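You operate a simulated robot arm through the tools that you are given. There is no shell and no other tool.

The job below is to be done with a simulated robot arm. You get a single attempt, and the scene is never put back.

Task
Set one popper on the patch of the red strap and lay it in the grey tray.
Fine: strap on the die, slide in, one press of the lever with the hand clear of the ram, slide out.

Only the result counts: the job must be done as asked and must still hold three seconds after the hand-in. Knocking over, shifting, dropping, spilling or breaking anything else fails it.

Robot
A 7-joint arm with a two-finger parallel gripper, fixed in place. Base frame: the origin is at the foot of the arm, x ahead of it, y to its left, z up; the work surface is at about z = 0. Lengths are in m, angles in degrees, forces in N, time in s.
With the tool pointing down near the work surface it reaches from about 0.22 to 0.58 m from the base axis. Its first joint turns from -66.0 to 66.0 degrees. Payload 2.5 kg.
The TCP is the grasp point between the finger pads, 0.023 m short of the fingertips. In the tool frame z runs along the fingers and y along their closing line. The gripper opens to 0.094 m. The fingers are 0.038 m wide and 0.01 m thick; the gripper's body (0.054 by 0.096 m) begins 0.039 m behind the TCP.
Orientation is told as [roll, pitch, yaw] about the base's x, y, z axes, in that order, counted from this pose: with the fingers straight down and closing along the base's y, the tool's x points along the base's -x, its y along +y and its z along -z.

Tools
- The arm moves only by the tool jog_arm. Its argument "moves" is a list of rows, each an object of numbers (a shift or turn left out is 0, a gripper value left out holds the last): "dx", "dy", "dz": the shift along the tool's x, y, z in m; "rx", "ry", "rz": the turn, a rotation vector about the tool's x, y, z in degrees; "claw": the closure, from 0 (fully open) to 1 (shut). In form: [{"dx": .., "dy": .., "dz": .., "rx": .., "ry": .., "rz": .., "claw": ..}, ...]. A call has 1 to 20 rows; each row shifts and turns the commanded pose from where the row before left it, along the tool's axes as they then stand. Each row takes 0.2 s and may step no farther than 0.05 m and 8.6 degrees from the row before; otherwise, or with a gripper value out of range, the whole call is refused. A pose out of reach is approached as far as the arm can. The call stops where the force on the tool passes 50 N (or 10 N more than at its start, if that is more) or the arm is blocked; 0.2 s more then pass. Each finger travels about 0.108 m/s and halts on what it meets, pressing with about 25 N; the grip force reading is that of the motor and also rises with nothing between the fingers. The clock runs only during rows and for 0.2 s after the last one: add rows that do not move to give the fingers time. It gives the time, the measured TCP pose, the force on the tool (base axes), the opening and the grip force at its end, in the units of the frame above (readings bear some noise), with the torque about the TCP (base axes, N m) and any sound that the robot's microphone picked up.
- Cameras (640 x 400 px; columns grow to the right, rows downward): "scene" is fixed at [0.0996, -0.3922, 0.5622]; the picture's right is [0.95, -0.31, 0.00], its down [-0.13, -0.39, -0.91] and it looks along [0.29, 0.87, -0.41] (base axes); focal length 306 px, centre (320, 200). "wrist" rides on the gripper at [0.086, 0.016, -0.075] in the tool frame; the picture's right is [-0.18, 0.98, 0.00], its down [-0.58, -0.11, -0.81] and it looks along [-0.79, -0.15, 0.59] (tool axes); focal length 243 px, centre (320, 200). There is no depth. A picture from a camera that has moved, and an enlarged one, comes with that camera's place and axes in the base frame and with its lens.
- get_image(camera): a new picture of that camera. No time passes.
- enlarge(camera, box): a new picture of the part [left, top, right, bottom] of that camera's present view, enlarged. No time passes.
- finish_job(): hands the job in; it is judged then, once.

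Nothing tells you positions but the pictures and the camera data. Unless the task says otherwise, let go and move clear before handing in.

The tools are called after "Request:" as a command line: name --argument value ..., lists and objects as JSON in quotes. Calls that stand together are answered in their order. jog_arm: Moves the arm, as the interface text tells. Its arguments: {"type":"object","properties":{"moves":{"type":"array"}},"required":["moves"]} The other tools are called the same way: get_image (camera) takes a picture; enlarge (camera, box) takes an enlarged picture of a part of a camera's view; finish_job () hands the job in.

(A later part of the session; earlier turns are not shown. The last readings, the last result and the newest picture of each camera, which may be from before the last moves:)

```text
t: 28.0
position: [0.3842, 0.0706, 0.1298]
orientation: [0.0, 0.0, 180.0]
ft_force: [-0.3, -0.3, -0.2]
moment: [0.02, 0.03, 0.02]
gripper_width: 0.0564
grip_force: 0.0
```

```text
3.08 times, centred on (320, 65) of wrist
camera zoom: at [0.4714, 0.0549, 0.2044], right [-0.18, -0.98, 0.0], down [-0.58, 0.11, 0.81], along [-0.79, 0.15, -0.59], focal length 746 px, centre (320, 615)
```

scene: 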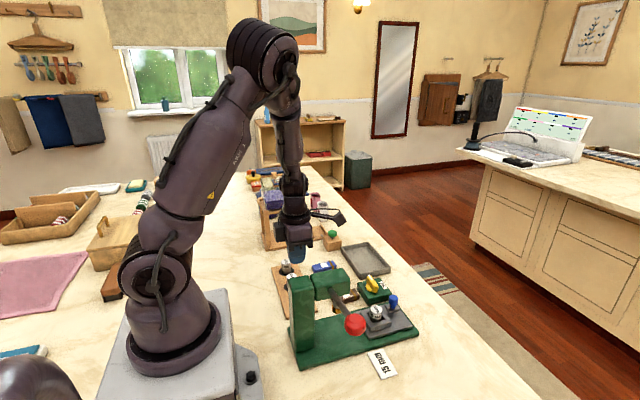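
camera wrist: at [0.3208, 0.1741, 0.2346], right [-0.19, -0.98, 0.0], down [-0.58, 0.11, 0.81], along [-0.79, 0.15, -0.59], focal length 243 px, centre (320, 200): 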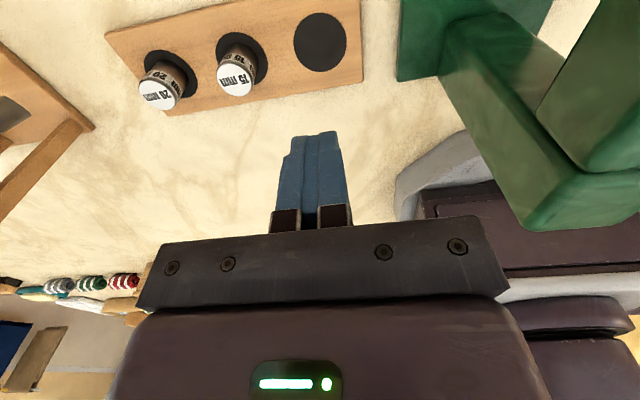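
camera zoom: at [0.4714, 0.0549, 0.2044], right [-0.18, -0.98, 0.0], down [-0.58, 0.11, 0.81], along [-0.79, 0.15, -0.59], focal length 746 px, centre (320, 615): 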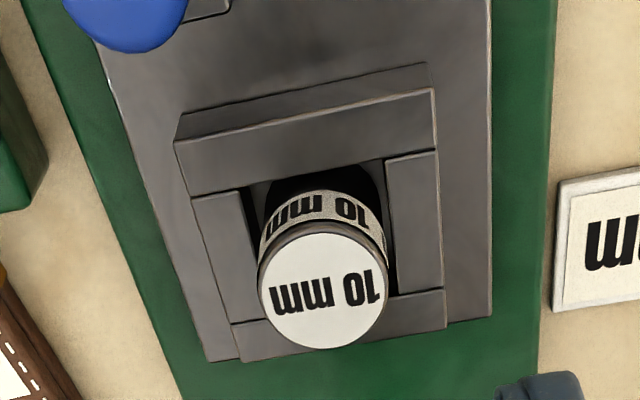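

Request:
jog_arm --moves '[{"dz": 0.03}, {"dz": 0.03}, {"dz": 0.011}, {}, {"claw": 1.0}, {"claw": 1.0}, {"claw": 1.0}, {}]'

Request:
enlarge --camera "wrist" --box '[220, 60, 420, 220]'

Request:
jog_arm --moves '[{"dz": -0.004}]'

Request:
enlarge --camera "wrist" --box '[220, 60, 420, 220]'

Request:
jog_arm --moves '[{"dz": -0.004}]'

Request:
enlarge --camera "wrist" --box '[220, 60, 420, 220]'

```text
t: 29.8
position: [0.3865, 0.0715, 0.0603]
orientation: [-0.1, 0.1, 179.9]
ft_force: [-1.0, 0.7, 0.0]
moment: [0.0, 0.0, -0.01]
gripper_width: 0.0274
grip_force: 25.0
```

```text
2.50 times, centred on (320, 140) of wrist
camera zoom: at [0.4725, 0.0547, 0.1349], right [-0.18, -0.98, 0.0], down [-0.58, 0.11, 0.81], along [-0.79, 0.15, -0.59], focal length 606 px, centre (320, 350)
```

zoom: 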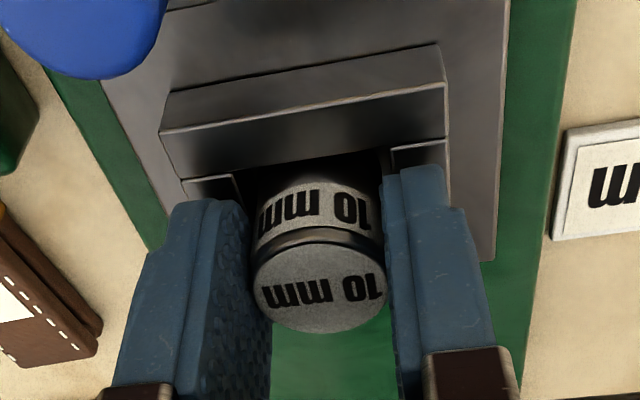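

```text
t: 30.2
position: [0.3861, 0.0702, 0.0645]
orientation: [0.0, -0.1, 179.9]
ft_force: [-0.1, -0.9, -1.6]
moment: [-0.03, 0.0, 0.0]
gripper_width: 0.0273
grip_force: 24.7
```

```text
2.50 times, centred on (320, 140) of wrist
camera zoom: at [0.4722, 0.0542, 0.1386], right [-0.19, -0.98, 0.0], down [-0.58, 0.11, 0.81], along [-0.79, 0.15, -0.59], focal length 606 px, centre (320, 350)
```

zoom: 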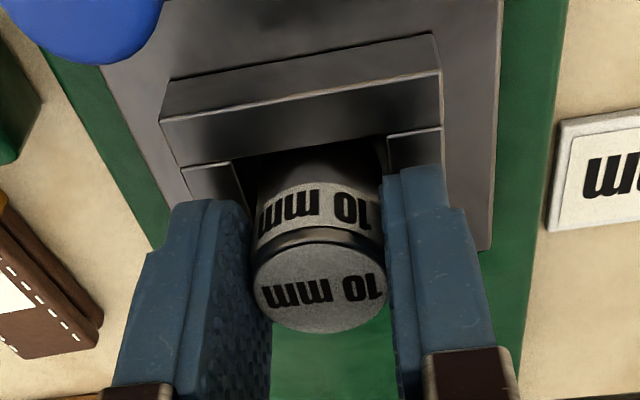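

```text
t: 30.6
position: [0.3866, 0.07, 0.0678]
orientation: [0.0, 0.1, 179.9]
ft_force: [0.2, -0.5, -1.3]
moment: [-0.01, 0.0, 0.02]
gripper_width: 0.0275
grip_force: 24.9
```

```text
2.50 times, centred on (320, 140) of wrist
camera zoom: at [0.4719, 0.0534, 0.1423], right [-0.19, -0.98, 0.0], down [-0.58, 0.11, 0.81], along [-0.79, 0.15, -0.59], focal length 606 px, centre (320, 350)
```

zoom: 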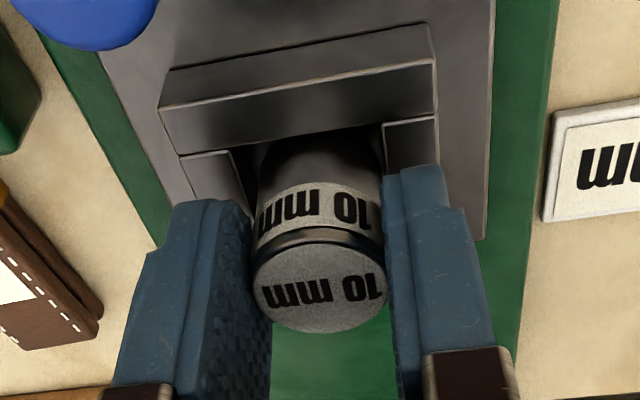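

The die does rise with the gripper, so the earlier slip happened higher up or from the speed. I'll continue slowly with checks.

Request:
jog_arm --moves '[{"dz": -0.004}, {"dz": -0.004}]'

Request:
jog_arm --moves '[{"dz": -0.004}, {"dz": -0.004}]'

Request:
enlarge --camera "wrist" --box '[220, 60, 420, 220]'

Request:
enlarge --camera "scene" --box '[320, 250, 440, 340]'

```text
t: 31.2
position: [0.3852, 0.0704, 0.0757]
orientation: [0.0, 0.1, 180.1]
ft_force: [-0.8, -0.1, -0.5]
moment: [0.0, -0.02, 0.02]
gripper_width: 0.0271
grip_force: 25.4
```

```text
t: 31.8
position: [0.385, 0.0704, 0.0851]
orientation: [0.0, 0.0, 179.9]
ft_force: [-0.1, -0.1, -2.3]
moment: [-0.05, -0.03, 0.0]
gripper_width: 0.0273
grip_force: 24.7
```

```text
2.50 times, centred on (320, 140) of wrist
camera zoom: at [0.4714, 0.0541, 0.1586], right [-0.19, -0.98, 0.0], down [-0.58, 0.11, 0.81], along [-0.79, 0.15, -0.59], focal length 606 px, centre (320, 350)
```

zoom: 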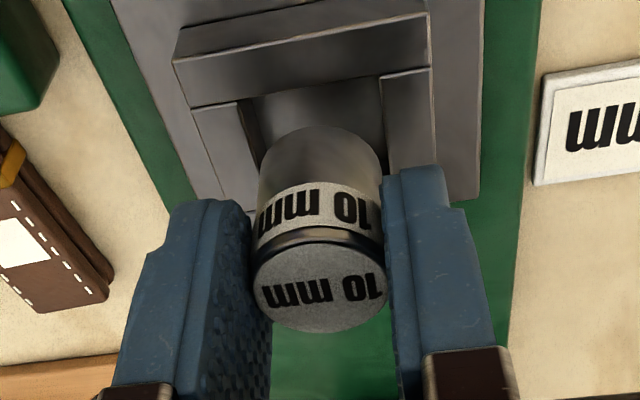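

```text
4.44 times, centred on (380, 295) of scene
camera zoom: at [0.0996, -0.3922, 0.5622], right [0.95, -0.31, 0.0], down [-0.13, -0.39, -0.91], along [0.29, 0.87, -0.41], focal length 1360 px, centre (53, -222)
```

zoom: 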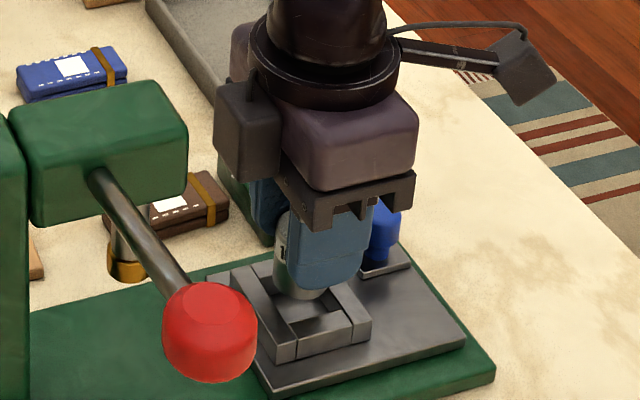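

The die is fully out now. I'll carry it slowly in small steps and check the grip along the way.

Request:
jog_arm --moves '[{"dz": -0.006}, {"dz": -0.01}, {"dz": -0.012}, {"dz": -0.012}, {"dz": -0.012}, {"dz": -0.01}, {"dz": -0.005}]'

Request:
jog_arm --moves '[{"dy": -0.006}, {"dy": -0.01}, {"dy": -0.012}, {"dy": -0.012}, {"dy": -0.012}, {"dy": -0.012}, {"dy": -0.012}, {"dy": -0.012}, {"dy": -0.012}, {"dy": -0.012}, {"dy": -0.008}, {}]'

Request:
get_image --camera "wrist"

```text
t: 33.4
position: [0.3857, 0.0706, 0.1511]
orientation: [-0.1, 0.0, 179.9]
ft_force: [0.7, 0.3, -0.2]
moment: [0.01, 0.0, -0.01]
gripper_width: 0.0271
grip_force: 25.1
```

```text
t: 36.0
position: [0.3853, 0.1923, 0.1503]
orientation: [-0.1, 0.1, 180.0]
ft_force: [-0.5, -0.6, -1.0]
moment: [0.0, 0.05, 0.02]
gripper_width: 0.027
grip_force: 25.3
```

```text
taken
camera wrist: at [0.4713, 0.1751, 0.2253], right [-0.19, -0.98, 0.0], down [-0.58, 0.11, 0.81], along [-0.79, 0.15, -0.59], focal length 243 px, centre (320, 200)
```

wrist: 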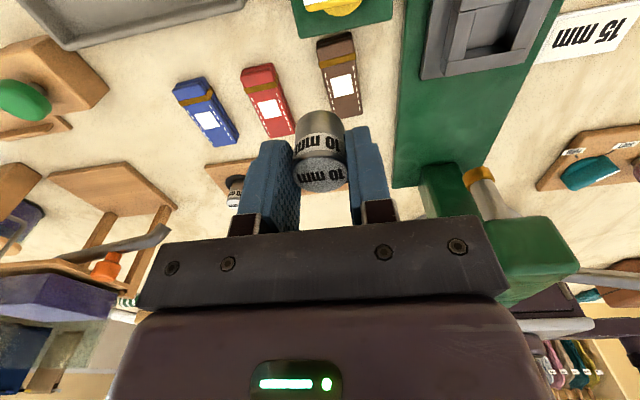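

Request:
jog_arm --moves '[{"dx": -0.006}, {"dx": -0.01}, {"dx": -0.013}, {"dx": -0.013}, {"dx": -0.013}, {"dx": -0.013}, {"dx": -0.013}, {"dx": -0.013}, {"dx": -0.013}, {"dx": -0.013}, {"dx": -0.013}, {"dx": -0.01}, {"dx": -0.007}, {}]'

Request:
get_image --camera "wrist"

Request:
enlarge --camera "wrist" --box '[200, 0, 440, 180]'

Request:
enlarge --camera "scene" --box '[240, 200, 360, 310]'

```text
t: 39.0
position: [0.2358, 0.1918, 0.1501]
orientation: [0.0, 0.0, 179.8]
ft_force: [1.2, 0.2, -1.3]
moment: [0.03, -0.03, -0.03]
gripper_width: 0.0271
grip_force: 24.7
```

```text
taken
camera wrist: at [0.3218, 0.1747, 0.2259], right [-0.18, -0.98, 0.0], down [-0.58, 0.11, 0.81], along [-0.79, 0.15, -0.59], focal length 243 px, centre (320, 200)
```

wrist: 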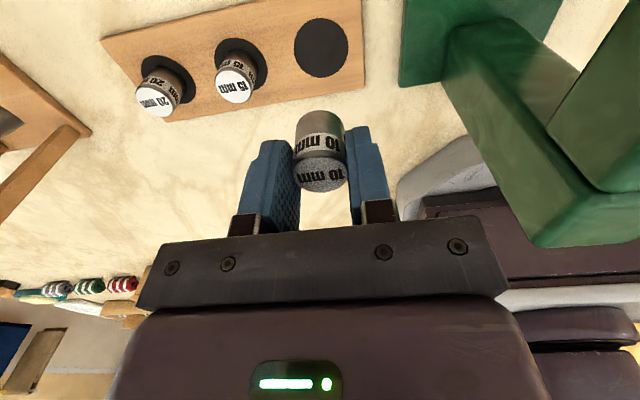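

```text
2.22 times, centred on (320, 90) of wrist
camera zoom: at [0.3218, 0.1747, 0.2259], right [-0.18, -0.98, 0.0], down [-0.58, 0.11, 0.81], along [-0.79, 0.15, -0.59], focal length 539 px, centre (320, 444)
```

zoom: 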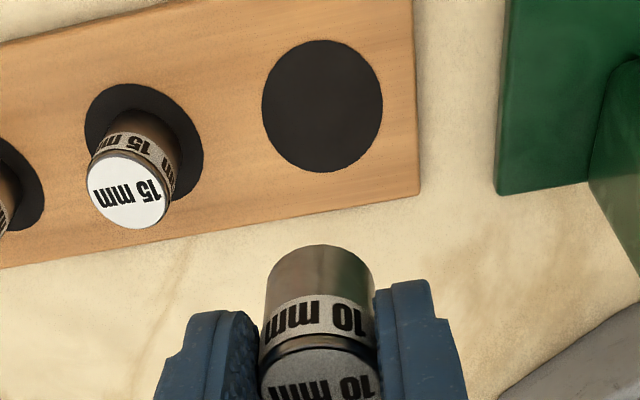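

```text
3.64 times, centred on (300, 255) of scene
camera zoom: at [0.0996, -0.3922, 0.5622], right [0.95, -0.31, 0.0], down [-0.13, -0.39, -0.91], along [0.29, 0.87, -0.41], focal length 1113 px, centre (393, 0)
```

zoom: 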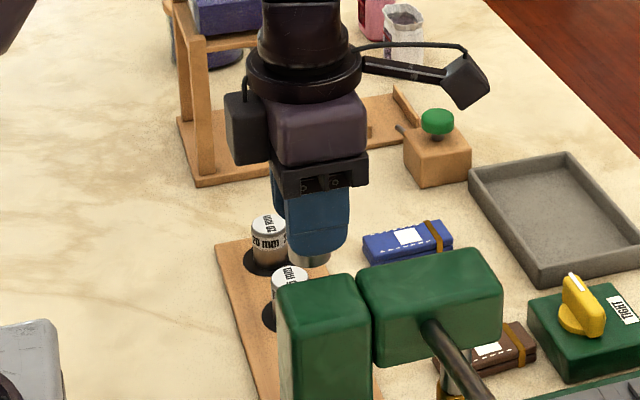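

The slot is at about (0.237, 0.190). I'll lower the 10 mm die toward the board slowly.

Request:
jog_arm --moves '[{"dz": 0.006, "dy": 0.0015}, {"dz": 0.012}, {"dz": 0.014}, {"dz": 0.014}, {"dz": 0.014}, {"dz": 0.012}, {"dz": 0.01}, {"dz": 0.006}, {}]'

Request:
enlarge --camera "wrist" --box '[200, 0, 440, 180]'

```text
t: 41.0
position: [0.2353, 0.1893, 0.0632]
orientation: [0.0, 0.0, 179.8]
ft_force: [-0.1, 0.3, -1.2]
moment: [0.0, -0.02, -0.04]
gripper_width: 0.0272
grip_force: 24.7
```

```text
2.22 times, centred on (320, 90) of wrist
camera zoom: at [0.322, 0.1732, 0.138], right [-0.19, -0.98, 0.0], down [-0.58, 0.11, 0.81], along [-0.79, 0.15, -0.59], focal length 539 px, centre (320, 444)
```

zoom: 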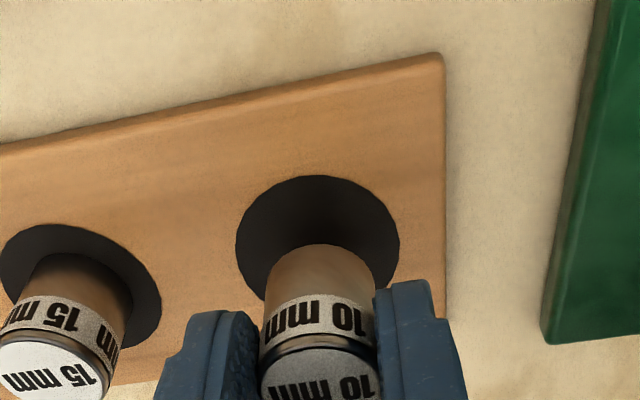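

Request:
jog_arm --moves '[{"dz": 0.003}, {"dz": 0.003}]'

Request:
jog_arm --moves '[{"dz": 0.002}, {}]'

Request:
enlarge --camera "wrist" --box '[200, 0, 440, 180]'

```text
t: 41.6
position: [0.2356, 0.1892, 0.0567]
orientation: [0.0, 0.0, 179.9]
ft_force: [0.1, 0.5, -1.6]
moment: [-0.04, 0.01, 0.0]
gripper_width: 0.0269
grip_force: 25.1
```

```text
t: 42.2
position: [0.2343, 0.1888, 0.0551]
orientation: [0.0, 0.0, 180.0]
ft_force: [0.1, -0.3, -1.9]
moment: [0.01, 0.0, -0.02]
gripper_width: 0.0273
grip_force: 24.6
```

```text
2.22 times, centred on (320, 90) of wrist
camera zoom: at [0.3214, 0.1734, 0.1298], right [-0.19, -0.98, 0.0], down [-0.58, 0.11, 0.81], along [-0.79, 0.15, -0.59], focal length 539 px, centre (320, 444)
```

zoom: 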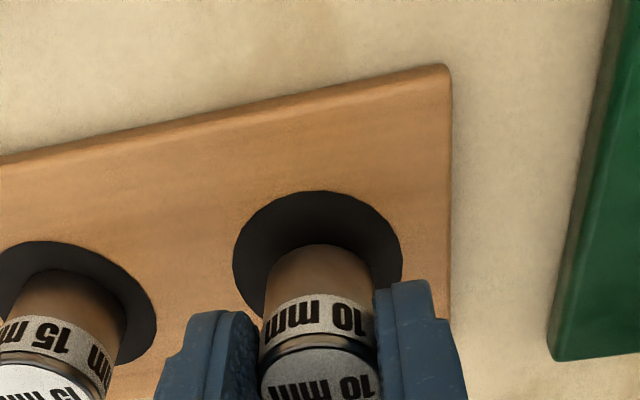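

Request:
jog_arm --moves '[{"dz": 0.002}, {"dz": 0.002}]'

Request:
jog_arm --moves '[{"dz": 0.002}, {}]'

Request:
enlarge --camera "wrist" --box '[200, 0, 440, 180]'

```text
t: 42.8
position: [0.2347, 0.1904, 0.0505]
orientation: [0.0, 0.0, 180.0]
ft_force: [0.3, 0.1, -1.4]
moment: [0.0, -0.02, 0.0]
gripper_width: 0.0274
grip_force: 24.9
```

```text
t: 43.4
position: [0.235, 0.1906, 0.0487]
orientation: [0.0, 0.0, 179.8]
ft_force: [-0.1, -0.4, -1.7]
moment: [-0.01, 0.03, -0.01]
gripper_width: 0.0272
grip_force: 25.4
```

```text
2.22 times, centred on (320, 90) of wrist
camera zoom: at [0.3209, 0.1727, 0.1231], right [-0.19, -0.98, 0.0], down [-0.58, 0.11, 0.81], along [-0.79, 0.15, -0.59], focal length 539 px, centre (320, 444)
```

zoom: 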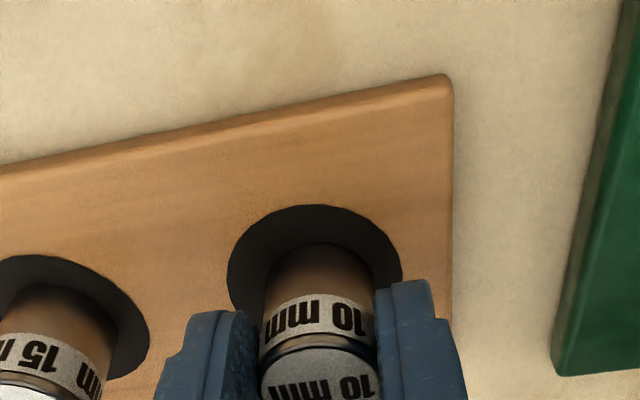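

Request:
jog_arm --moves '[{"dz": 0.0015}, {}]'

Request:
jog_arm --moves '[{"dz": 0.0015}, {}]'

Request:
jog_arm --moves '[{"dz": 0.0015}, {}]'

Request:
enlarge --camera "wrist" --box '[200, 0, 440, 180]'

```text
t: 44.0
position: [0.2345, 0.1884, 0.0468]
orientation: [0.0, 0.0, 179.9]
ft_force: [-0.9, -1.3, 2.9]
moment: [-0.02, 0.0, 0.0]
gripper_width: 0.0271
grip_force: 25.0
```

```text
t: 44.6
position: [0.2347, 0.1874, 0.0463]
orientation: [0.1, 0.0, 179.9]
ft_force: [-2.4, -3.0, 8.1]
moment: [-0.18, -0.02, -0.03]
gripper_width: 0.0276
grip_force: 24.9
```

```text
t: 45.2
position: [0.2355, 0.19, 0.0437]
orientation: [0.0, -0.1, 179.8]
ft_force: [1.6, -3.5, 7.2]
moment: [-0.13, -0.08, -0.04]
gripper_width: 0.0273
grip_force: 24.8
```

```text
2.22 times, centred on (320, 90) of wrist
camera zoom: at [0.3216, 0.1728, 0.1185], right [-0.19, -0.98, 0.0], down [-0.58, 0.11, 0.81], along [-0.79, 0.15, -0.59], focal length 539 px, centre (320, 444)
```

zoom: 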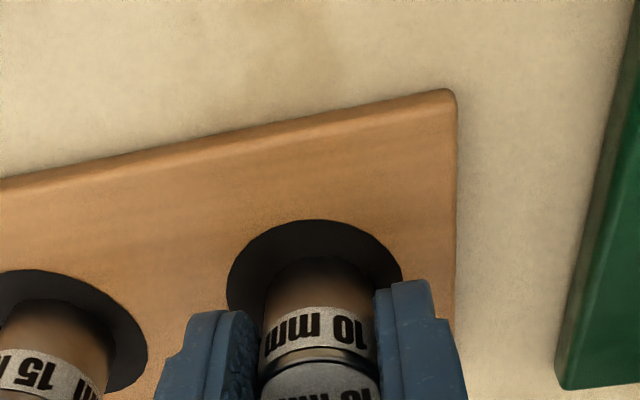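

The die is seated on the board (contact at TCP z of about 0.047). I'll release, rise and look.

Request:
jog_arm --moves '[{"claw": 0.8}, {"claw": 0.6}, {"claw": 0.45}, {"dz": -0.02}, {"dz": -0.04}, {"dz": -0.04}, {}]'

Request:
get_image --camera "wrist"

Request:
enlarge --camera "wrist" --box '[100, 0, 400, 150]'

```text
t: 46.8
position: [0.2368, 0.1905, 0.1419]
orientation: [0.0, 0.0, 179.9]
ft_force: [0.0, 0.7, 0.4]
moment: [0.02, 0.0, 0.0]
gripper_width: 0.0514
grip_force: 0.0
```

```text
taken
camera wrist: at [0.3224, 0.1738, 0.2166], right [-0.18, -0.98, 0.0], down [-0.58, 0.11, 0.81], along [-0.79, 0.15, -0.59], focal length 243 px, centre (320, 200)
```

wrist: 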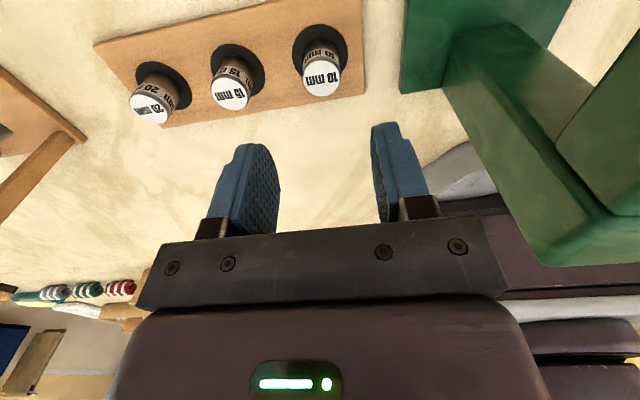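

```text
2.13 times, centred on (250, 75) of wrist
camera zoom: at [0.3224, 0.1738, 0.2166], right [-0.18, -0.98, 0.0], down [-0.58, 0.11, 0.81], along [-0.79, 0.15, -0.59], focal length 518 px, centre (469, 467)
```

zoom: 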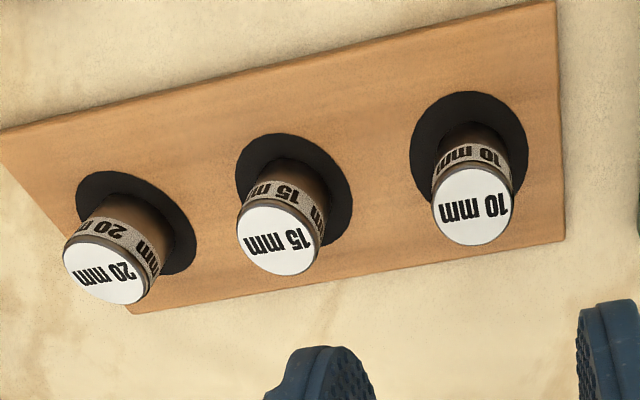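

The 10 mm die sits neatly in its slot. I'll move over the 15 mm die at about (0.237, 0.2595).

Request:
jog_arm --moves '[{"dy": -0.035}, {"dy": -0.034}, {"dz": 0.03}, {}]'

Request:
enlarge --camera "wrist" --box '[200, 0, 440, 180]'

```text
t: 47.8
position: [0.2357, 0.26, 0.1128]
orientation: [0.0, 0.0, 179.9]
ft_force: [-0.1, -0.3, 0.4]
moment: [0.0, 0.02, 0.01]
gripper_width: 0.0516
grip_force: 0.1
```

```text
2.22 times, centred on (320, 90) of wrist
camera zoom: at [0.3221, 0.2431, 0.1873], right [-0.19, -0.98, 0.0], down [-0.58, 0.11, 0.81], along [-0.79, 0.15, -0.59], focal length 539 px, centre (320, 444)
```

zoom: 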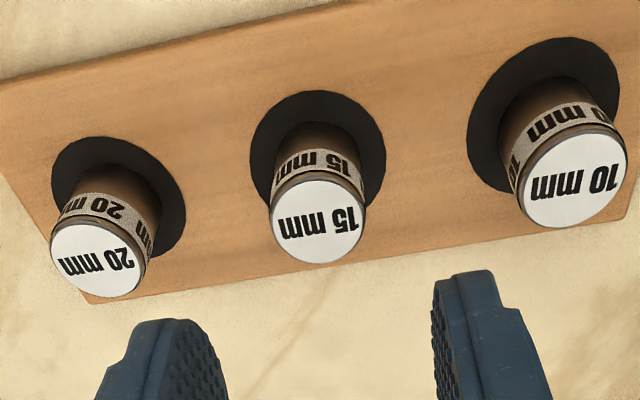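

The die is centred between the fingers. I'll descend and grip.

Request:
jog_arm --moves '[{"dz": 0.02}, {"dz": 0.02}, {"dz": 0.02}, {"dz": 0.006}, {}, {"claw": 1.0}, {"claw": 1.0}, {"claw": 1.0}, {}]'

Request:
jog_arm --moves '[{"dz": -0.003}, {"dz": -0.006}, {"dz": -0.01}, {"dz": -0.012}, {"dz": -0.012}, {"dz": -0.012}, {"dz": -0.012}, {"dz": -0.012}, {"dz": -0.012}, {"dz": -0.008}, {"dz": -0.004}, {}]'

Request:
get_image --camera "wrist"

```text
t: 49.8
position: [0.2352, 0.2575, 0.047]
orientation: [0.0, 0.0, 180.0]
ft_force: [0.0, 0.2, -0.1]
moment: [-0.03, -0.03, 0.02]
gripper_width: 0.0273
grip_force: 24.8
```

```text
t: 52.4
position: [0.2355, 0.258, 0.1499]
orientation: [0.1, 0.0, 180.0]
ft_force: [-0.5, -0.1, -2.1]
moment: [-0.02, 0.0, -0.03]
gripper_width: 0.0274
grip_force: 25.2
```

```text
taken
camera wrist: at [0.3216, 0.2421, 0.2259], right [-0.18, -0.98, 0.0], down [-0.58, 0.11, 0.81], along [-0.79, 0.15, -0.59], focal length 243 px, centre (320, 200)
```

wrist: 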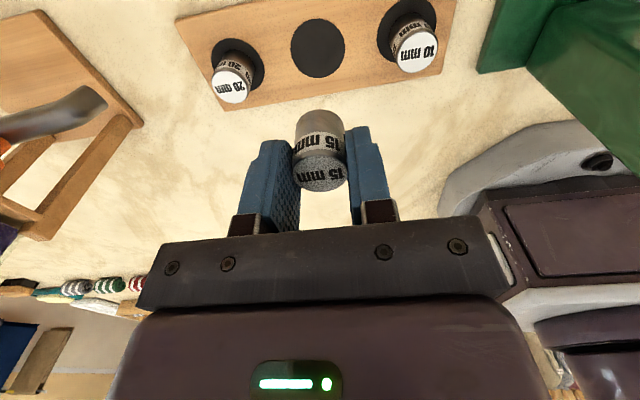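

The 15 mm die is held. I'll carry it slowly back to the pocket, going +x first and then −y.

Request:
jog_arm --moves '[{"dx": 0.006}, {"dx": 0.01}, {"dx": 0.013}, {"dx": 0.013}, {"dx": 0.013}, {"dx": 0.013}, {"dx": 0.013}, {"dx": 0.013}, {"dx": 0.013}, {"dx": 0.013}, {"dx": 0.013}, {"dx": 0.01}, {"dx": 0.007}, {}]'

Request:
jog_arm --moves '[{"dy": 0.006}, {"dy": 0.01}, {"dy": 0.013}, {"dy": 0.013}, {"dy": 0.013}, {"dy": 0.013}, {"dy": 0.013}, {"dy": 0.013}, {"dy": 0.013}, {"dy": 0.013}, {"dy": 0.013}, {"dy": 0.013}, {"dy": 0.013}, {"dy": 0.013}, {"dy": 0.013}, {"dy": 0.008}, {"dy": 0.004}, {}]'

Request:
enlarge --camera "wrist" --box '[200, 0, 440, 200]'

```text
t: 55.4
position: [0.384, 0.2586, 0.1489]
orientation: [0.0, 0.1, 179.9]
ft_force: [-0.5, -0.6, -1.6]
moment: [0.02, 0.01, -0.04]
gripper_width: 0.0272
grip_force: 25.2
```

```text
t: 59.2
position: [0.3853, 0.0605, 0.1505]
orientation: [0.0, 0.0, 180.0]
ft_force: [-0.2, 0.0, -1.4]
moment: [0.0, -0.02, 0.03]
gripper_width: 0.0273
grip_force: 24.9
```

```text
2.00 times, centred on (320, 100) of wrist
camera zoom: at [0.4717, 0.0438, 0.226], right [-0.18, -0.98, 0.0], down [-0.58, 0.11, 0.81], along [-0.79, 0.15, -0.59], focal length 485 px, centre (320, 400)
```

zoom: 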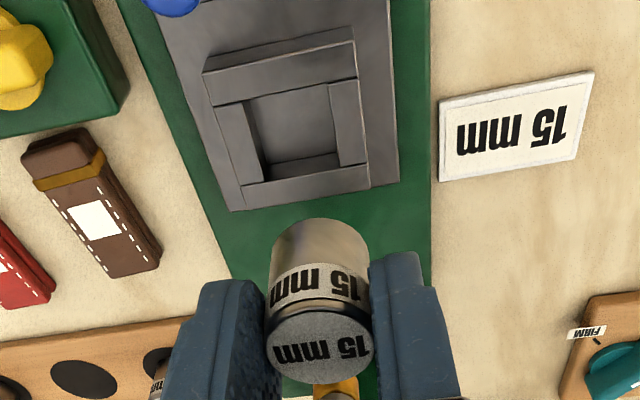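

I overshot y by about 10 mm. The pocket centre is at about (0.3855, 0.0697), so I'll correct and lower slowly.

Request:
jog_arm --moves '[{"dy": -0.005}, {"dy": -0.0045}, {"dz": 0.008}, {"dz": 0.012}, {"dz": 0.012}, {"dz": 0.01}, {"dz": 0.006}, {}]'

Request:
enlarge --camera "wrist" --box '[200, 0, 440, 200]'

Request:
enlarge --camera "scene" --box '[320, 250, 440, 340]'

```text
t: 61.0
position: [0.3872, 0.0686, 0.1018]
orientation: [0.0, 0.0, 180.0]
ft_force: [0.4, 0.1, -1.9]
moment: [-0.04, 0.0, 0.02]
gripper_width: 0.0269
grip_force: 25.1
```

```text
2.00 times, centred on (320, 100) of wrist
camera zoom: at [0.4729, 0.0535, 0.1778], right [-0.18, -0.98, 0.0], down [-0.58, 0.11, 0.81], along [-0.79, 0.15, -0.59], focal length 485 px, centre (320, 400)
```

zoom: 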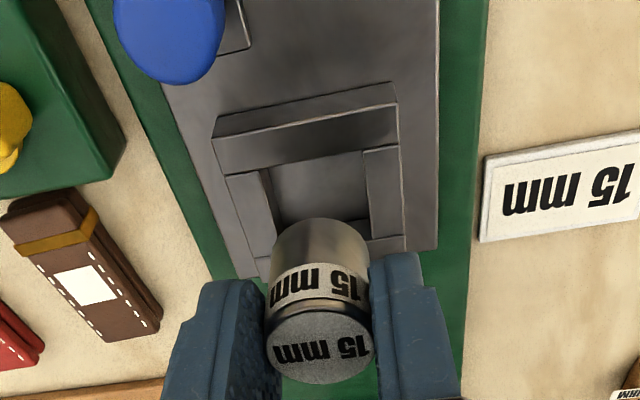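

```text
4.44 times, centred on (380, 295) of scene
camera zoom: at [0.0996, -0.3922, 0.5622], right [0.95, -0.31, 0.0], down [-0.13, -0.39, -0.91], along [0.29, 0.87, -0.41], focal length 1360 px, centre (53, -222)
```

zoom: 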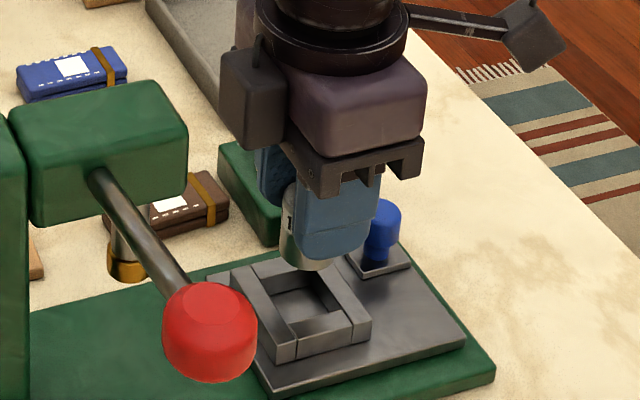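

Request:
jog_arm --moves '[{"dz": 0.01}, {"dz": 0.01}, {"dz": 0.008}, {}]'

Request:
enlarge --camera "wrist" --box '[200, 0, 440, 200]'

Request:
enlarge --camera "scene" --box '[340, 265, 420, 325]'

```text
t: 62.0
position: [0.3863, 0.0697, 0.0743]
orientation: [0.0, 0.0, 179.9]
ft_force: [-0.4, 0.1, -1.3]
moment: [0.03, -0.01, -0.03]
gripper_width: 0.0272
grip_force: 24.7
```

```text
2.00 times, centred on (320, 100) of wrist
camera zoom: at [0.4721, 0.0541, 0.1496], right [-0.19, -0.98, 0.0], down [-0.58, 0.11, 0.81], along [-0.79, 0.15, -0.59], focal length 485 px, centre (320, 400)
```

zoom: 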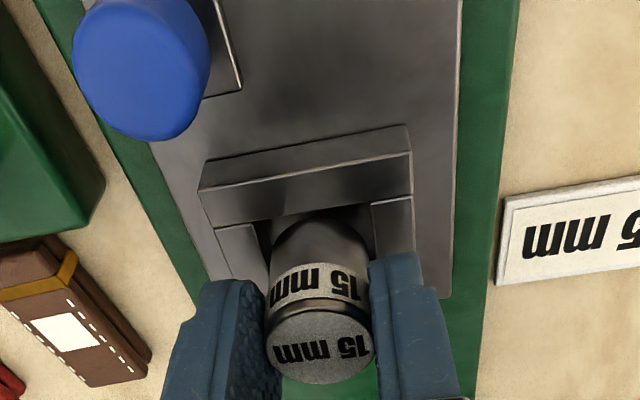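

```text
6.67 times, centred on (380, 295) of scene
camera zoom: at [0.0996, -0.3922, 0.5622], right [0.95, -0.31, 0.0], down [-0.13, -0.39, -0.91], along [0.29, 0.87, -0.41], focal length 2040 px, centre (-80, -433)
```

zoom: 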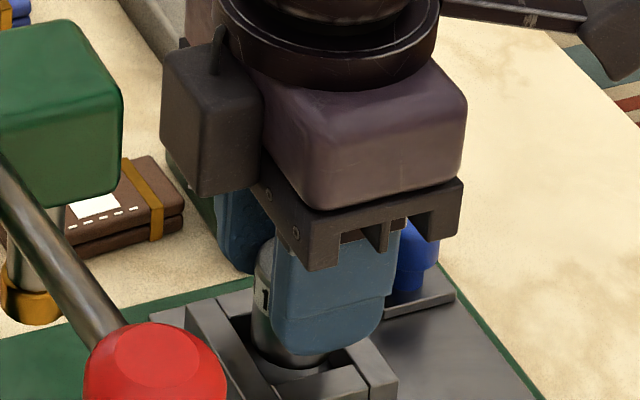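

The die bottom is just entering the pocket, centred. I'll continue slowly to the seat.

Request:
jog_arm --moves '[{"dz": 0.003}, {"dz": 0.003}, {"dz": 0.003}]'

Request:
jog_arm --moves '[{"dz": 0.002}, {"dz": 0.002}]'

Request:
jog_arm --moves '[{"dz": 0.0015}, {}]'

Request:
enlarge --camera "scene" --box '[340, 265, 420, 325]'

```text
t: 62.8
position: [0.3856, 0.0702, 0.0655]
orientation: [0.0, 0.0, 180.0]
ft_force: [0.6, 0.7, -1.5]
moment: [-0.03, 0.0, -0.01]
gripper_width: 0.0272
grip_force: 24.4
```

```text
t: 63.4
position: [0.3843, 0.0698, 0.0616]
orientation: [0.1, 0.0, 180.1]
ft_force: [0.1, -0.4, -1.2]
moment: [-0.01, 0.0, -0.01]
gripper_width: 0.0273
grip_force: 24.7
```

```text
t: 64.0
position: [0.3847, 0.0689, 0.061]
orientation: [-0.1, 0.0, 179.9]
ft_force: [-2.1, -1.4, 5.3]
moment: [-0.04, 0.11, 0.01]
gripper_width: 0.0269
grip_force: 24.7
```

```text
6.67 times, centred on (380, 295) of scene
camera zoom: at [0.0996, -0.3922, 0.5622], right [0.95, -0.31, 0.0], down [-0.13, -0.39, -0.91], along [0.29, 0.87, -0.41], focal length 2040 px, centre (-80, -433)
```

zoom: 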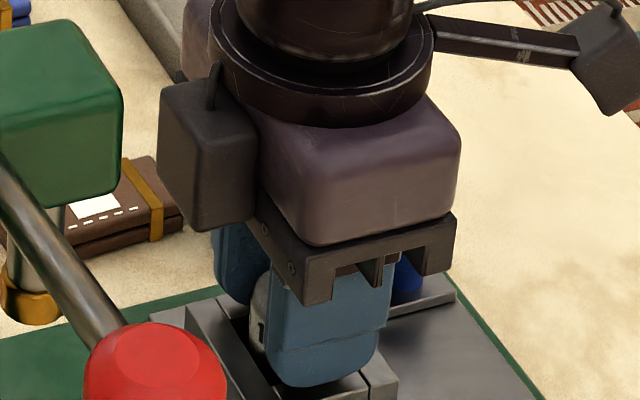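

The die has made contact with the seat. I'll release, rise and check how it sits.

Request:
jog_arm --moves '[{"claw": 0.8}, {"claw": 0.6}, {"claw": 0.4}, {"dz": -0.02}, {"dz": -0.03}, {"dz": -0.019}, {}]'

Request:
enlarge --camera "wrist" --box '[230, 0, 410, 130]'

Request:
enlarge --camera "scene" --box '[320, 250, 440, 340]'

```text
t: 65.6
position: [0.3848, 0.0703, 0.1281]
orientation: [0.0, 0.0, 180.0]
ft_force: [-0.3, 0.2, 0.2]
moment: [0.01, -0.03, 0.0]
gripper_width: 0.0566
grip_force: 0.1
```

```text
3.08 times, centred on (320, 65) of wrist
camera zoom: at [0.4702, 0.0549, 0.2034], right [-0.19, -0.98, 0.0], down [-0.58, 0.11, 0.81], along [-0.79, 0.15, -0.59], focal length 746 px, centre (320, 615)
```

zoom: 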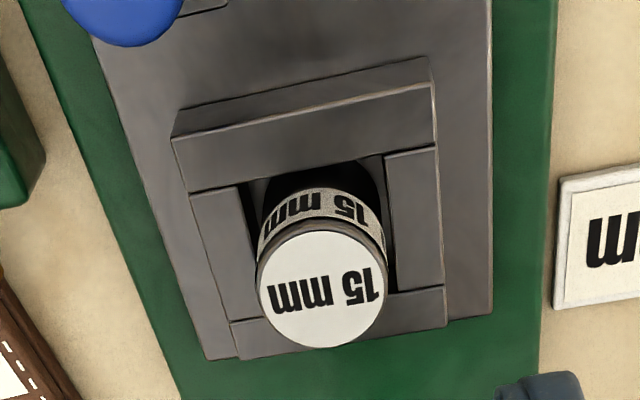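

```text
4.44 times, centred on (380, 295) of scene
camera zoom: at [0.0996, -0.3922, 0.5622], right [0.95, -0.31, 0.0], down [-0.13, -0.39, -0.91], along [0.29, 0.87, -0.41], focal length 1360 px, centre (53, -222)
```

zoom: 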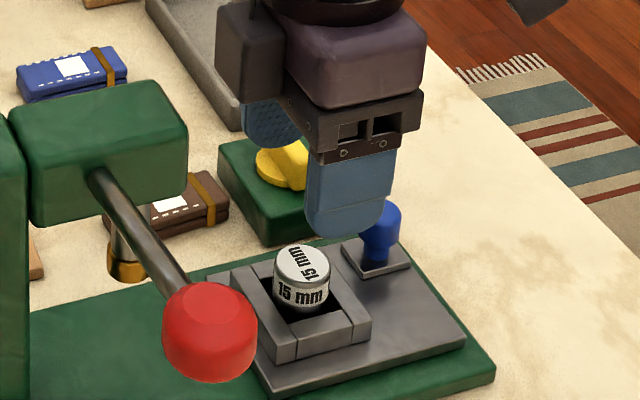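

The 15 mm die sits exactly where the 10 mm one did. Next I'll retighten the clamp: yaw to 90°, hover over the knob and check alignment.

Request:
jog_arm --moves '[{"dz": -0.03}, {"dz": -0.02}, {"dx": 0.02, "dy": -0.04}, {"dx": 0.02, "dy": -0.04}, {"dx": 0.002, "dy": -0.019}, {"rz": 8.5}, {"rz": 8.5}, {"rz": 8.5}, {"rz": 8.5}, {"rz": 8.5}, {"rz": 8.5}, {"rz": 8.5}, {"rz": 8.5}, {"rz": 8.5}, {"rz": 8.5}, {"rz": 5}, {"dz": 0.03}, {"dz": 0.03}, {}]'

Request:
get_image --camera "wrist"

Request:
enlarge --camera "wrist" --box '[230, 0, 410, 130]'

```text
t: 69.6
position: [0.4272, 0.1694, 0.1207]
orientation: [-0.1, 0.1, 89.8]
ft_force: [0.2, 0.2, -0.1]
moment: [-0.03, 0.01, 0.03]
gripper_width: 0.0563
grip_force: 0.0
```

```text
taken
camera wrist: at [0.4106, 0.0826, 0.1949], right [-0.98, 0.19, 0.0], down [0.11, 0.58, 0.81], along [0.15, 0.79, -0.59], focal length 243 px, centre (320, 200)
```

wrist: 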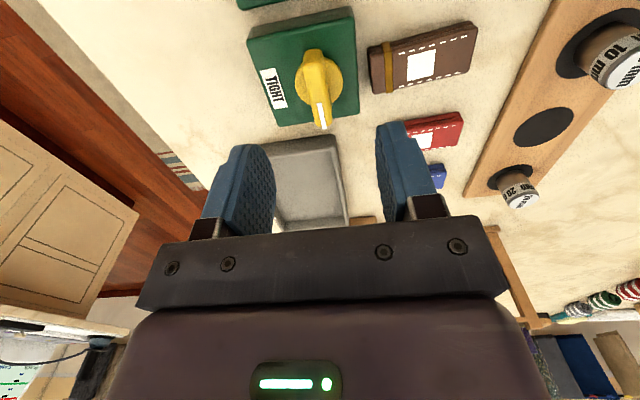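

```text
3.08 times, centred on (320, 65) of wrist
camera zoom: at [0.4106, 0.0826, 0.1949], right [-0.98, 0.19, 0.0], down [0.11, 0.58, 0.81], along [0.15, 0.79, -0.59], focal length 746 px, centre (320, 615)
```

zoom: 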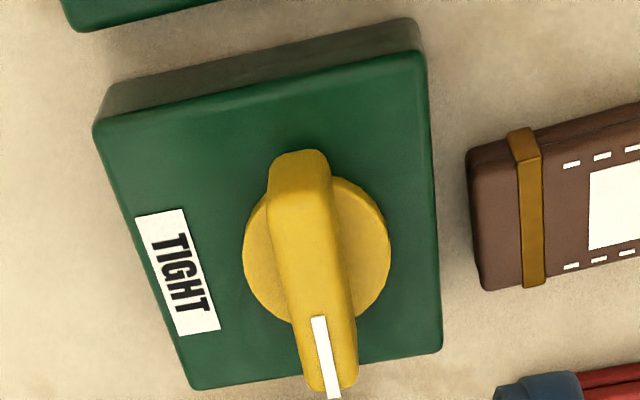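

Combining the two views puts the knob axis at about (0.4285, 0.1697). I'll descend, grip the bar and turn clockwise back to TIGHT.

Request:
jog_arm --moves '[{"dz": 0.03, "dy": -0.001}, {"dz": 0.025}, {"dz": 0.0035}, {}, {"claw": 1.0}, {"claw": 1.0}, {"claw": 1.0}, {}]'

Request:
jog_arm --moves '[{"rz": 6}, {"rz": 6}, {"rz": 6}, {}]'

```text
t: 71.4
position: [0.4273, 0.1698, 0.0625]
orientation: [0.1, -0.1, 90.0]
ft_force: [-6.0, -0.9, 1.1]
moment: [-0.18, 0.03, 0.02]
gripper_width: 0.0128
grip_force: 45.4
```

```text
t: 72.4
position: [0.4283, 0.1697, 0.0626]
orientation: [0.1, 0.0, 71.9]
ft_force: [-6.9, 6.0, 2.5]
moment: [-1.3, 0.5, -0.04]
gripper_width: 0.0129
grip_force: 44.7
```

Request:
jog_arm --moves '[{"rz": 6}, {"rz": 6}, {"rz": 6}, {"rz": 6}, {}]'

Request:
jog_arm --moves '[{"rz": 6}, {"rz": 6}, {"rz": 6}, {}]'

```text
t: 73.6
position: [0.4283, 0.1695, 0.0613]
orientation: [0.2, 0.0, 47.9]
ft_force: [-24.8, 2.4, 31.9]
moment: [0.13, 0.38, -0.04]
gripper_width: 0.0131
grip_force: 44.9
```

```text
t: 74.6
position: [0.4294, 0.17, 0.0615]
orientation: [0.0, 0.0, 29.9]
ft_force: [-20.8, 5.1, 31.8]
moment: [0.02, 0.48, 0.0]
gripper_width: 0.0129
grip_force: 45.5
```

Request:
jog_arm --moves '[{"dx": 0.0012, "dy": 0.0007, "dz": -0.001}, {}]'

```text
t: 75.2
position: [0.4285, 0.1712, 0.0597]
orientation: [-0.1, -0.3, 30.0]
ft_force: [13.2, 14.5, -11.7]
moment: [-0.27, 0.82, -0.06]
gripper_width: 0.0129
grip_force: 45.3
```

Request:
jog_arm --moves '[{"rz": 6, "dx": -0.0006, "dy": 0.0003}, {"rz": 6}, {}]'

Request:
jog_arm --moves '[{"rz": 6}, {"rz": 6}, {}]'

Request:
enlarge --camera "scene" --box '[330, 230, 430, 320]'

```text
t: 76.0
position: [0.428, 0.1698, 0.0614]
orientation: [0.0, -0.1, 18.0]
ft_force: [17.0, 12.8, -27.8]
moment: [0.27, -0.36, 0.0]
gripper_width: 0.0129
grip_force: 45.0
```

```text
t: 76.8
position: [0.4273, 0.1698, 0.0624]
orientation: [0.0, -0.1, 5.8]
ft_force: [9.9, 10.6, -24.4]
moment: [0.26, -0.99, -0.02]
gripper_width: 0.0129
grip_force: 44.7
```

```text
4.44 times, centred on (380, 275) of scene
camera zoom: at [0.0997, -0.3921, 0.5622], right [0.95, -0.31, 0.0], down [-0.13, -0.39, -0.91], along [0.29, 0.87, -0.41], focal length 1360 px, centre (53, -133)
```

zoom: 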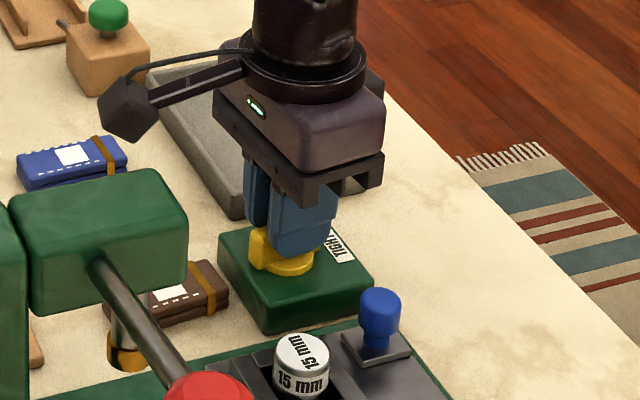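

Request:
jog_arm --moves '[{"rz": 3}, {"rz": 3}, {}]'

Request:
jog_arm --moves '[{"claw": 0.8}, {"claw": 0.6}, {"claw": 0.4}, {"dz": -0.03}, {"dz": -0.04}, {}]'

Request:
enlarge --camera "wrist" --box '[230, 0, 410, 120]'

Request:
enlarge --camera "scene" --box '[250, 230, 430, 380]'

```text
t: 77.6
position: [0.428, 0.1699, 0.0629]
orientation: [-0.1, -0.2, -0.1]
ft_force: [17.2, 12.7, -29.5]
moment: [0.21, -0.05, 0.11]
gripper_width: 0.0128
grip_force: 44.9
```

```text
t: 79.0
position: [0.425, 0.1693, 0.1345]
orientation: [0.0, 0.0, -0.1]
ft_force: [-0.3, -0.4, -0.4]
moment: [0.01, 0.01, 0.02]
gripper_width: 0.0566
grip_force: 0.0
```

```text
3.33 times, centred on (320, 60) of wrist
camera zoom: at [0.3398, 0.1858, 0.2093], right [0.19, 0.98, 0.0], down [0.58, -0.11, 0.81], along [0.79, -0.15, -0.59], focal length 809 px, centre (320, 667)
```

zoom: 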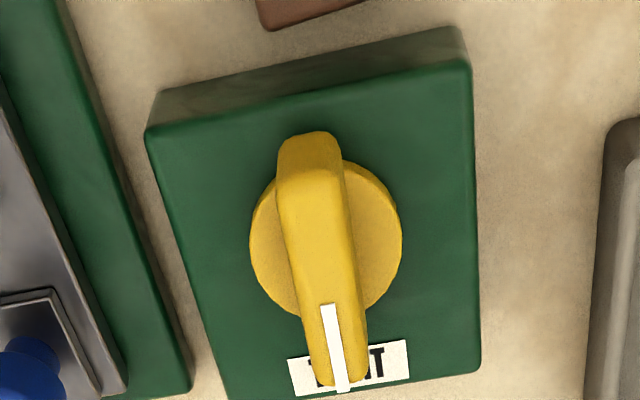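

```text
2.67 times, centred on (340, 305) of scene
camera zoom: at [0.0996, -0.3922, 0.5622], right [0.95, -0.31, 0.0], down [-0.13, -0.39, -0.91], along [0.29, 0.87, -0.41], focal length 816 px, centre (267, -80)
```

zoom: 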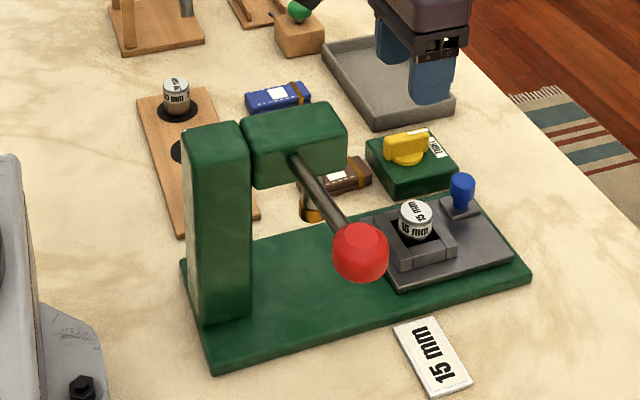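

The knob points at TIGHT again, with the 15 mm die in place. I'll hover over the red strap to measure it.

Request:
jog_arm --moves '[{"dy": 0.04, "dz": -0.01}, {"dy": 0.038, "dx": 0.04}, {"dx": 0.041}, {}]'

Request:
get_image --camera "wrist"

Request:
enlarge --camera "wrist" --box '[200, 0, 440, 150]'

```text
refused: row 2 steps farther than a row can; nothing moved
```

```text
taken
camera wrist: at [0.3398, 0.1858, 0.2093], right [0.19, 0.98, 0.0], down [0.58, -0.11, 0.81], along [0.79, -0.15, -0.59], focal length 243 px, centre (320, 200)
```

wrist: 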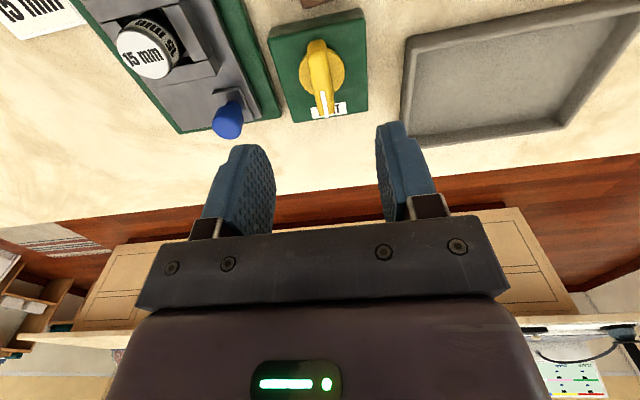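

```text
2.67 times, centred on (320, 75) of wrist
camera zoom: at [0.3398, 0.1858, 0.2093], right [0.19, 0.98, 0.0], down [0.58, -0.11, 0.81], along [0.79, -0.15, -0.59], focal length 647 px, centre (320, 533)
```

zoom: 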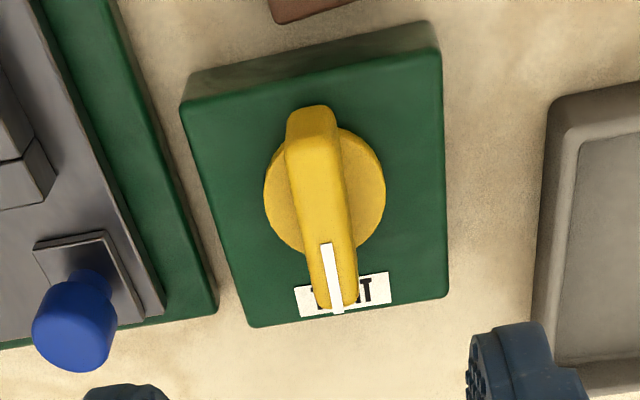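

One step was too long, so I'll repeat the move in shorter rows.

Request:
jog_arm --moves '[{"dy": 0.04, "dz": -0.01}, {"dy": 0.038}, {"dx": 0.04}, {"dx": 0.041}, {}]'

Request:
get_image --camera "wrist"

Request:
enlarge --camera "wrist" --box '[200, 0, 440, 150]'

```text
t: 80.2
position: [0.3457, 0.249, 0.1402]
orientation: [-0.1, 0.0, -0.1]
ft_force: [-0.3, -0.2, 1.9]
moment: [-0.02, -0.02, -0.02]
gripper_width: 0.0564
grip_force: 0.0
```

```text
taken
camera wrist: at [0.2588, 0.2651, 0.2171], right [0.19, 0.98, 0.0], down [0.58, -0.11, 0.81], along [0.79, -0.15, -0.59], focal length 243 px, centre (320, 200)
```

wrist: 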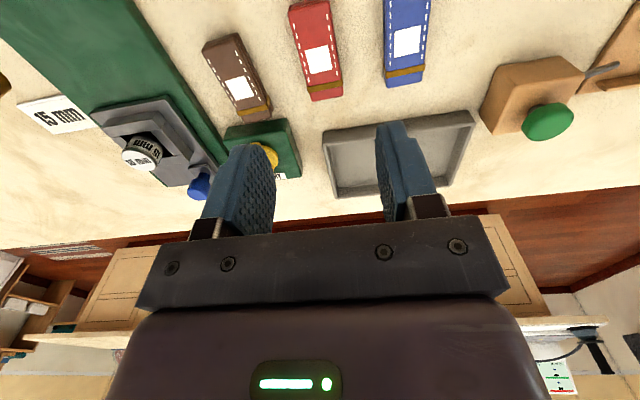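

```text
2.67 times, centred on (320, 75) of wrist
camera zoom: at [0.2588, 0.2651, 0.2171], right [0.19, 0.98, 0.0], down [0.58, -0.11, 0.81], along [0.79, -0.15, -0.59], focal length 647 px, centre (320, 533)
```

zoom: 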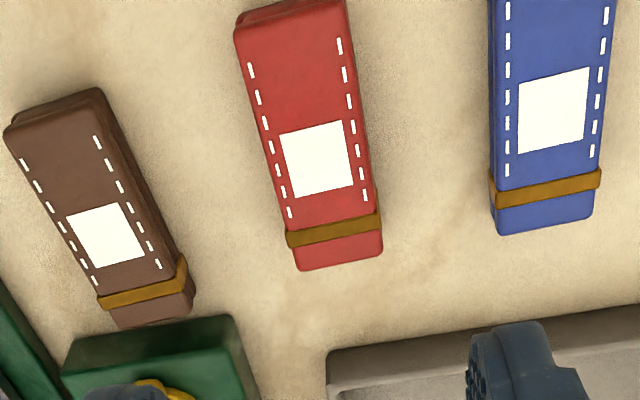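

The red strap's patch is at about (0.345, 0.248). The strap is about 30 mm wide and 66 mm long, lying along x, with clear gaps to the brown and blue straps. I'll lower part way and re-check alignment.

Request:
jog_arm --moves '[{"dx": 0.002, "dz": 0.03}, {"dz": 0.03}, {"dz": 0.01}, {}]'

Request:
enlarge --camera "wrist" --box '[180, 0, 460, 200]'

Request:
enlarge --camera "scene" --box '[280, 220, 380, 300]'

```text
t: 81.2
position: [0.3433, 0.2469, 0.0715]
orientation: [0.0, 0.0, -0.1]
ft_force: [-0.8, 0.2, -0.6]
moment: [-0.01, -0.01, -0.01]
gripper_width: 0.0567
grip_force: 0.0
```

```text
2.00 times, centred on (320, 100) of wrist
camera zoom: at [0.2574, 0.264, 0.147], right [0.18, 0.98, 0.0], down [0.58, -0.11, 0.81], along [0.79, -0.15, -0.59], focal length 485 px, centre (320, 400)
```

zoom: 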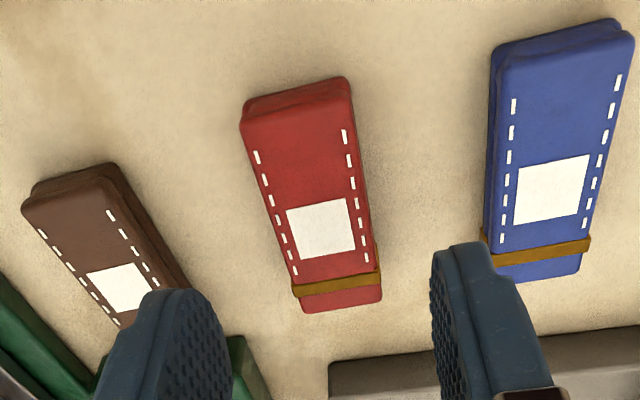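

```text
5.00 times, centred on (330, 260) of scene
camera zoom: at [0.0996, -0.3922, 0.5622], right [0.95, -0.31, 0.0], down [-0.13, -0.39, -0.91], along [0.29, 0.87, -0.41], focal length 1530 px, centre (270, -100)
```

zoom: 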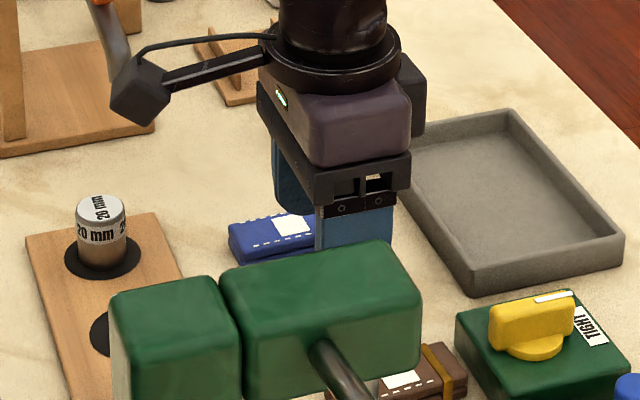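

Request:
jog_arm --moves '[{"dz": 0.02, "dy": 0.001}, {"dz": 0.015}, {"dz": 0.007}, {}]'

Request:
enlarge --camera "wrist" --box '[180, 20, 460, 220]'

```text
t: 82.2
position: [0.343, 0.2481, 0.0302]
orientation: [0.0, 0.0, -0.1]
ft_force: [0.6, -0.8, -0.4]
moment: [0.01, -0.02, 0.03]
gripper_width: 0.0562
grip_force: 0.2
```

```text
2.00 times, centred on (320, 120) of wrist
camera zoom: at [0.2578, 0.2648, 0.1052], right [0.18, 0.98, 0.0], down [0.58, -0.11, 0.81], along [0.79, -0.15, -0.59], focal length 485 px, centre (320, 360)
```

zoom: 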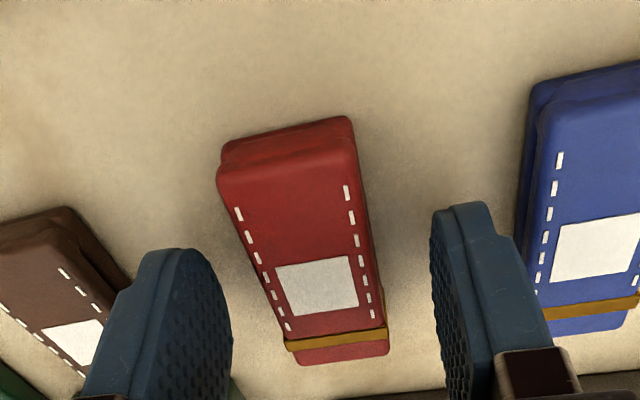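

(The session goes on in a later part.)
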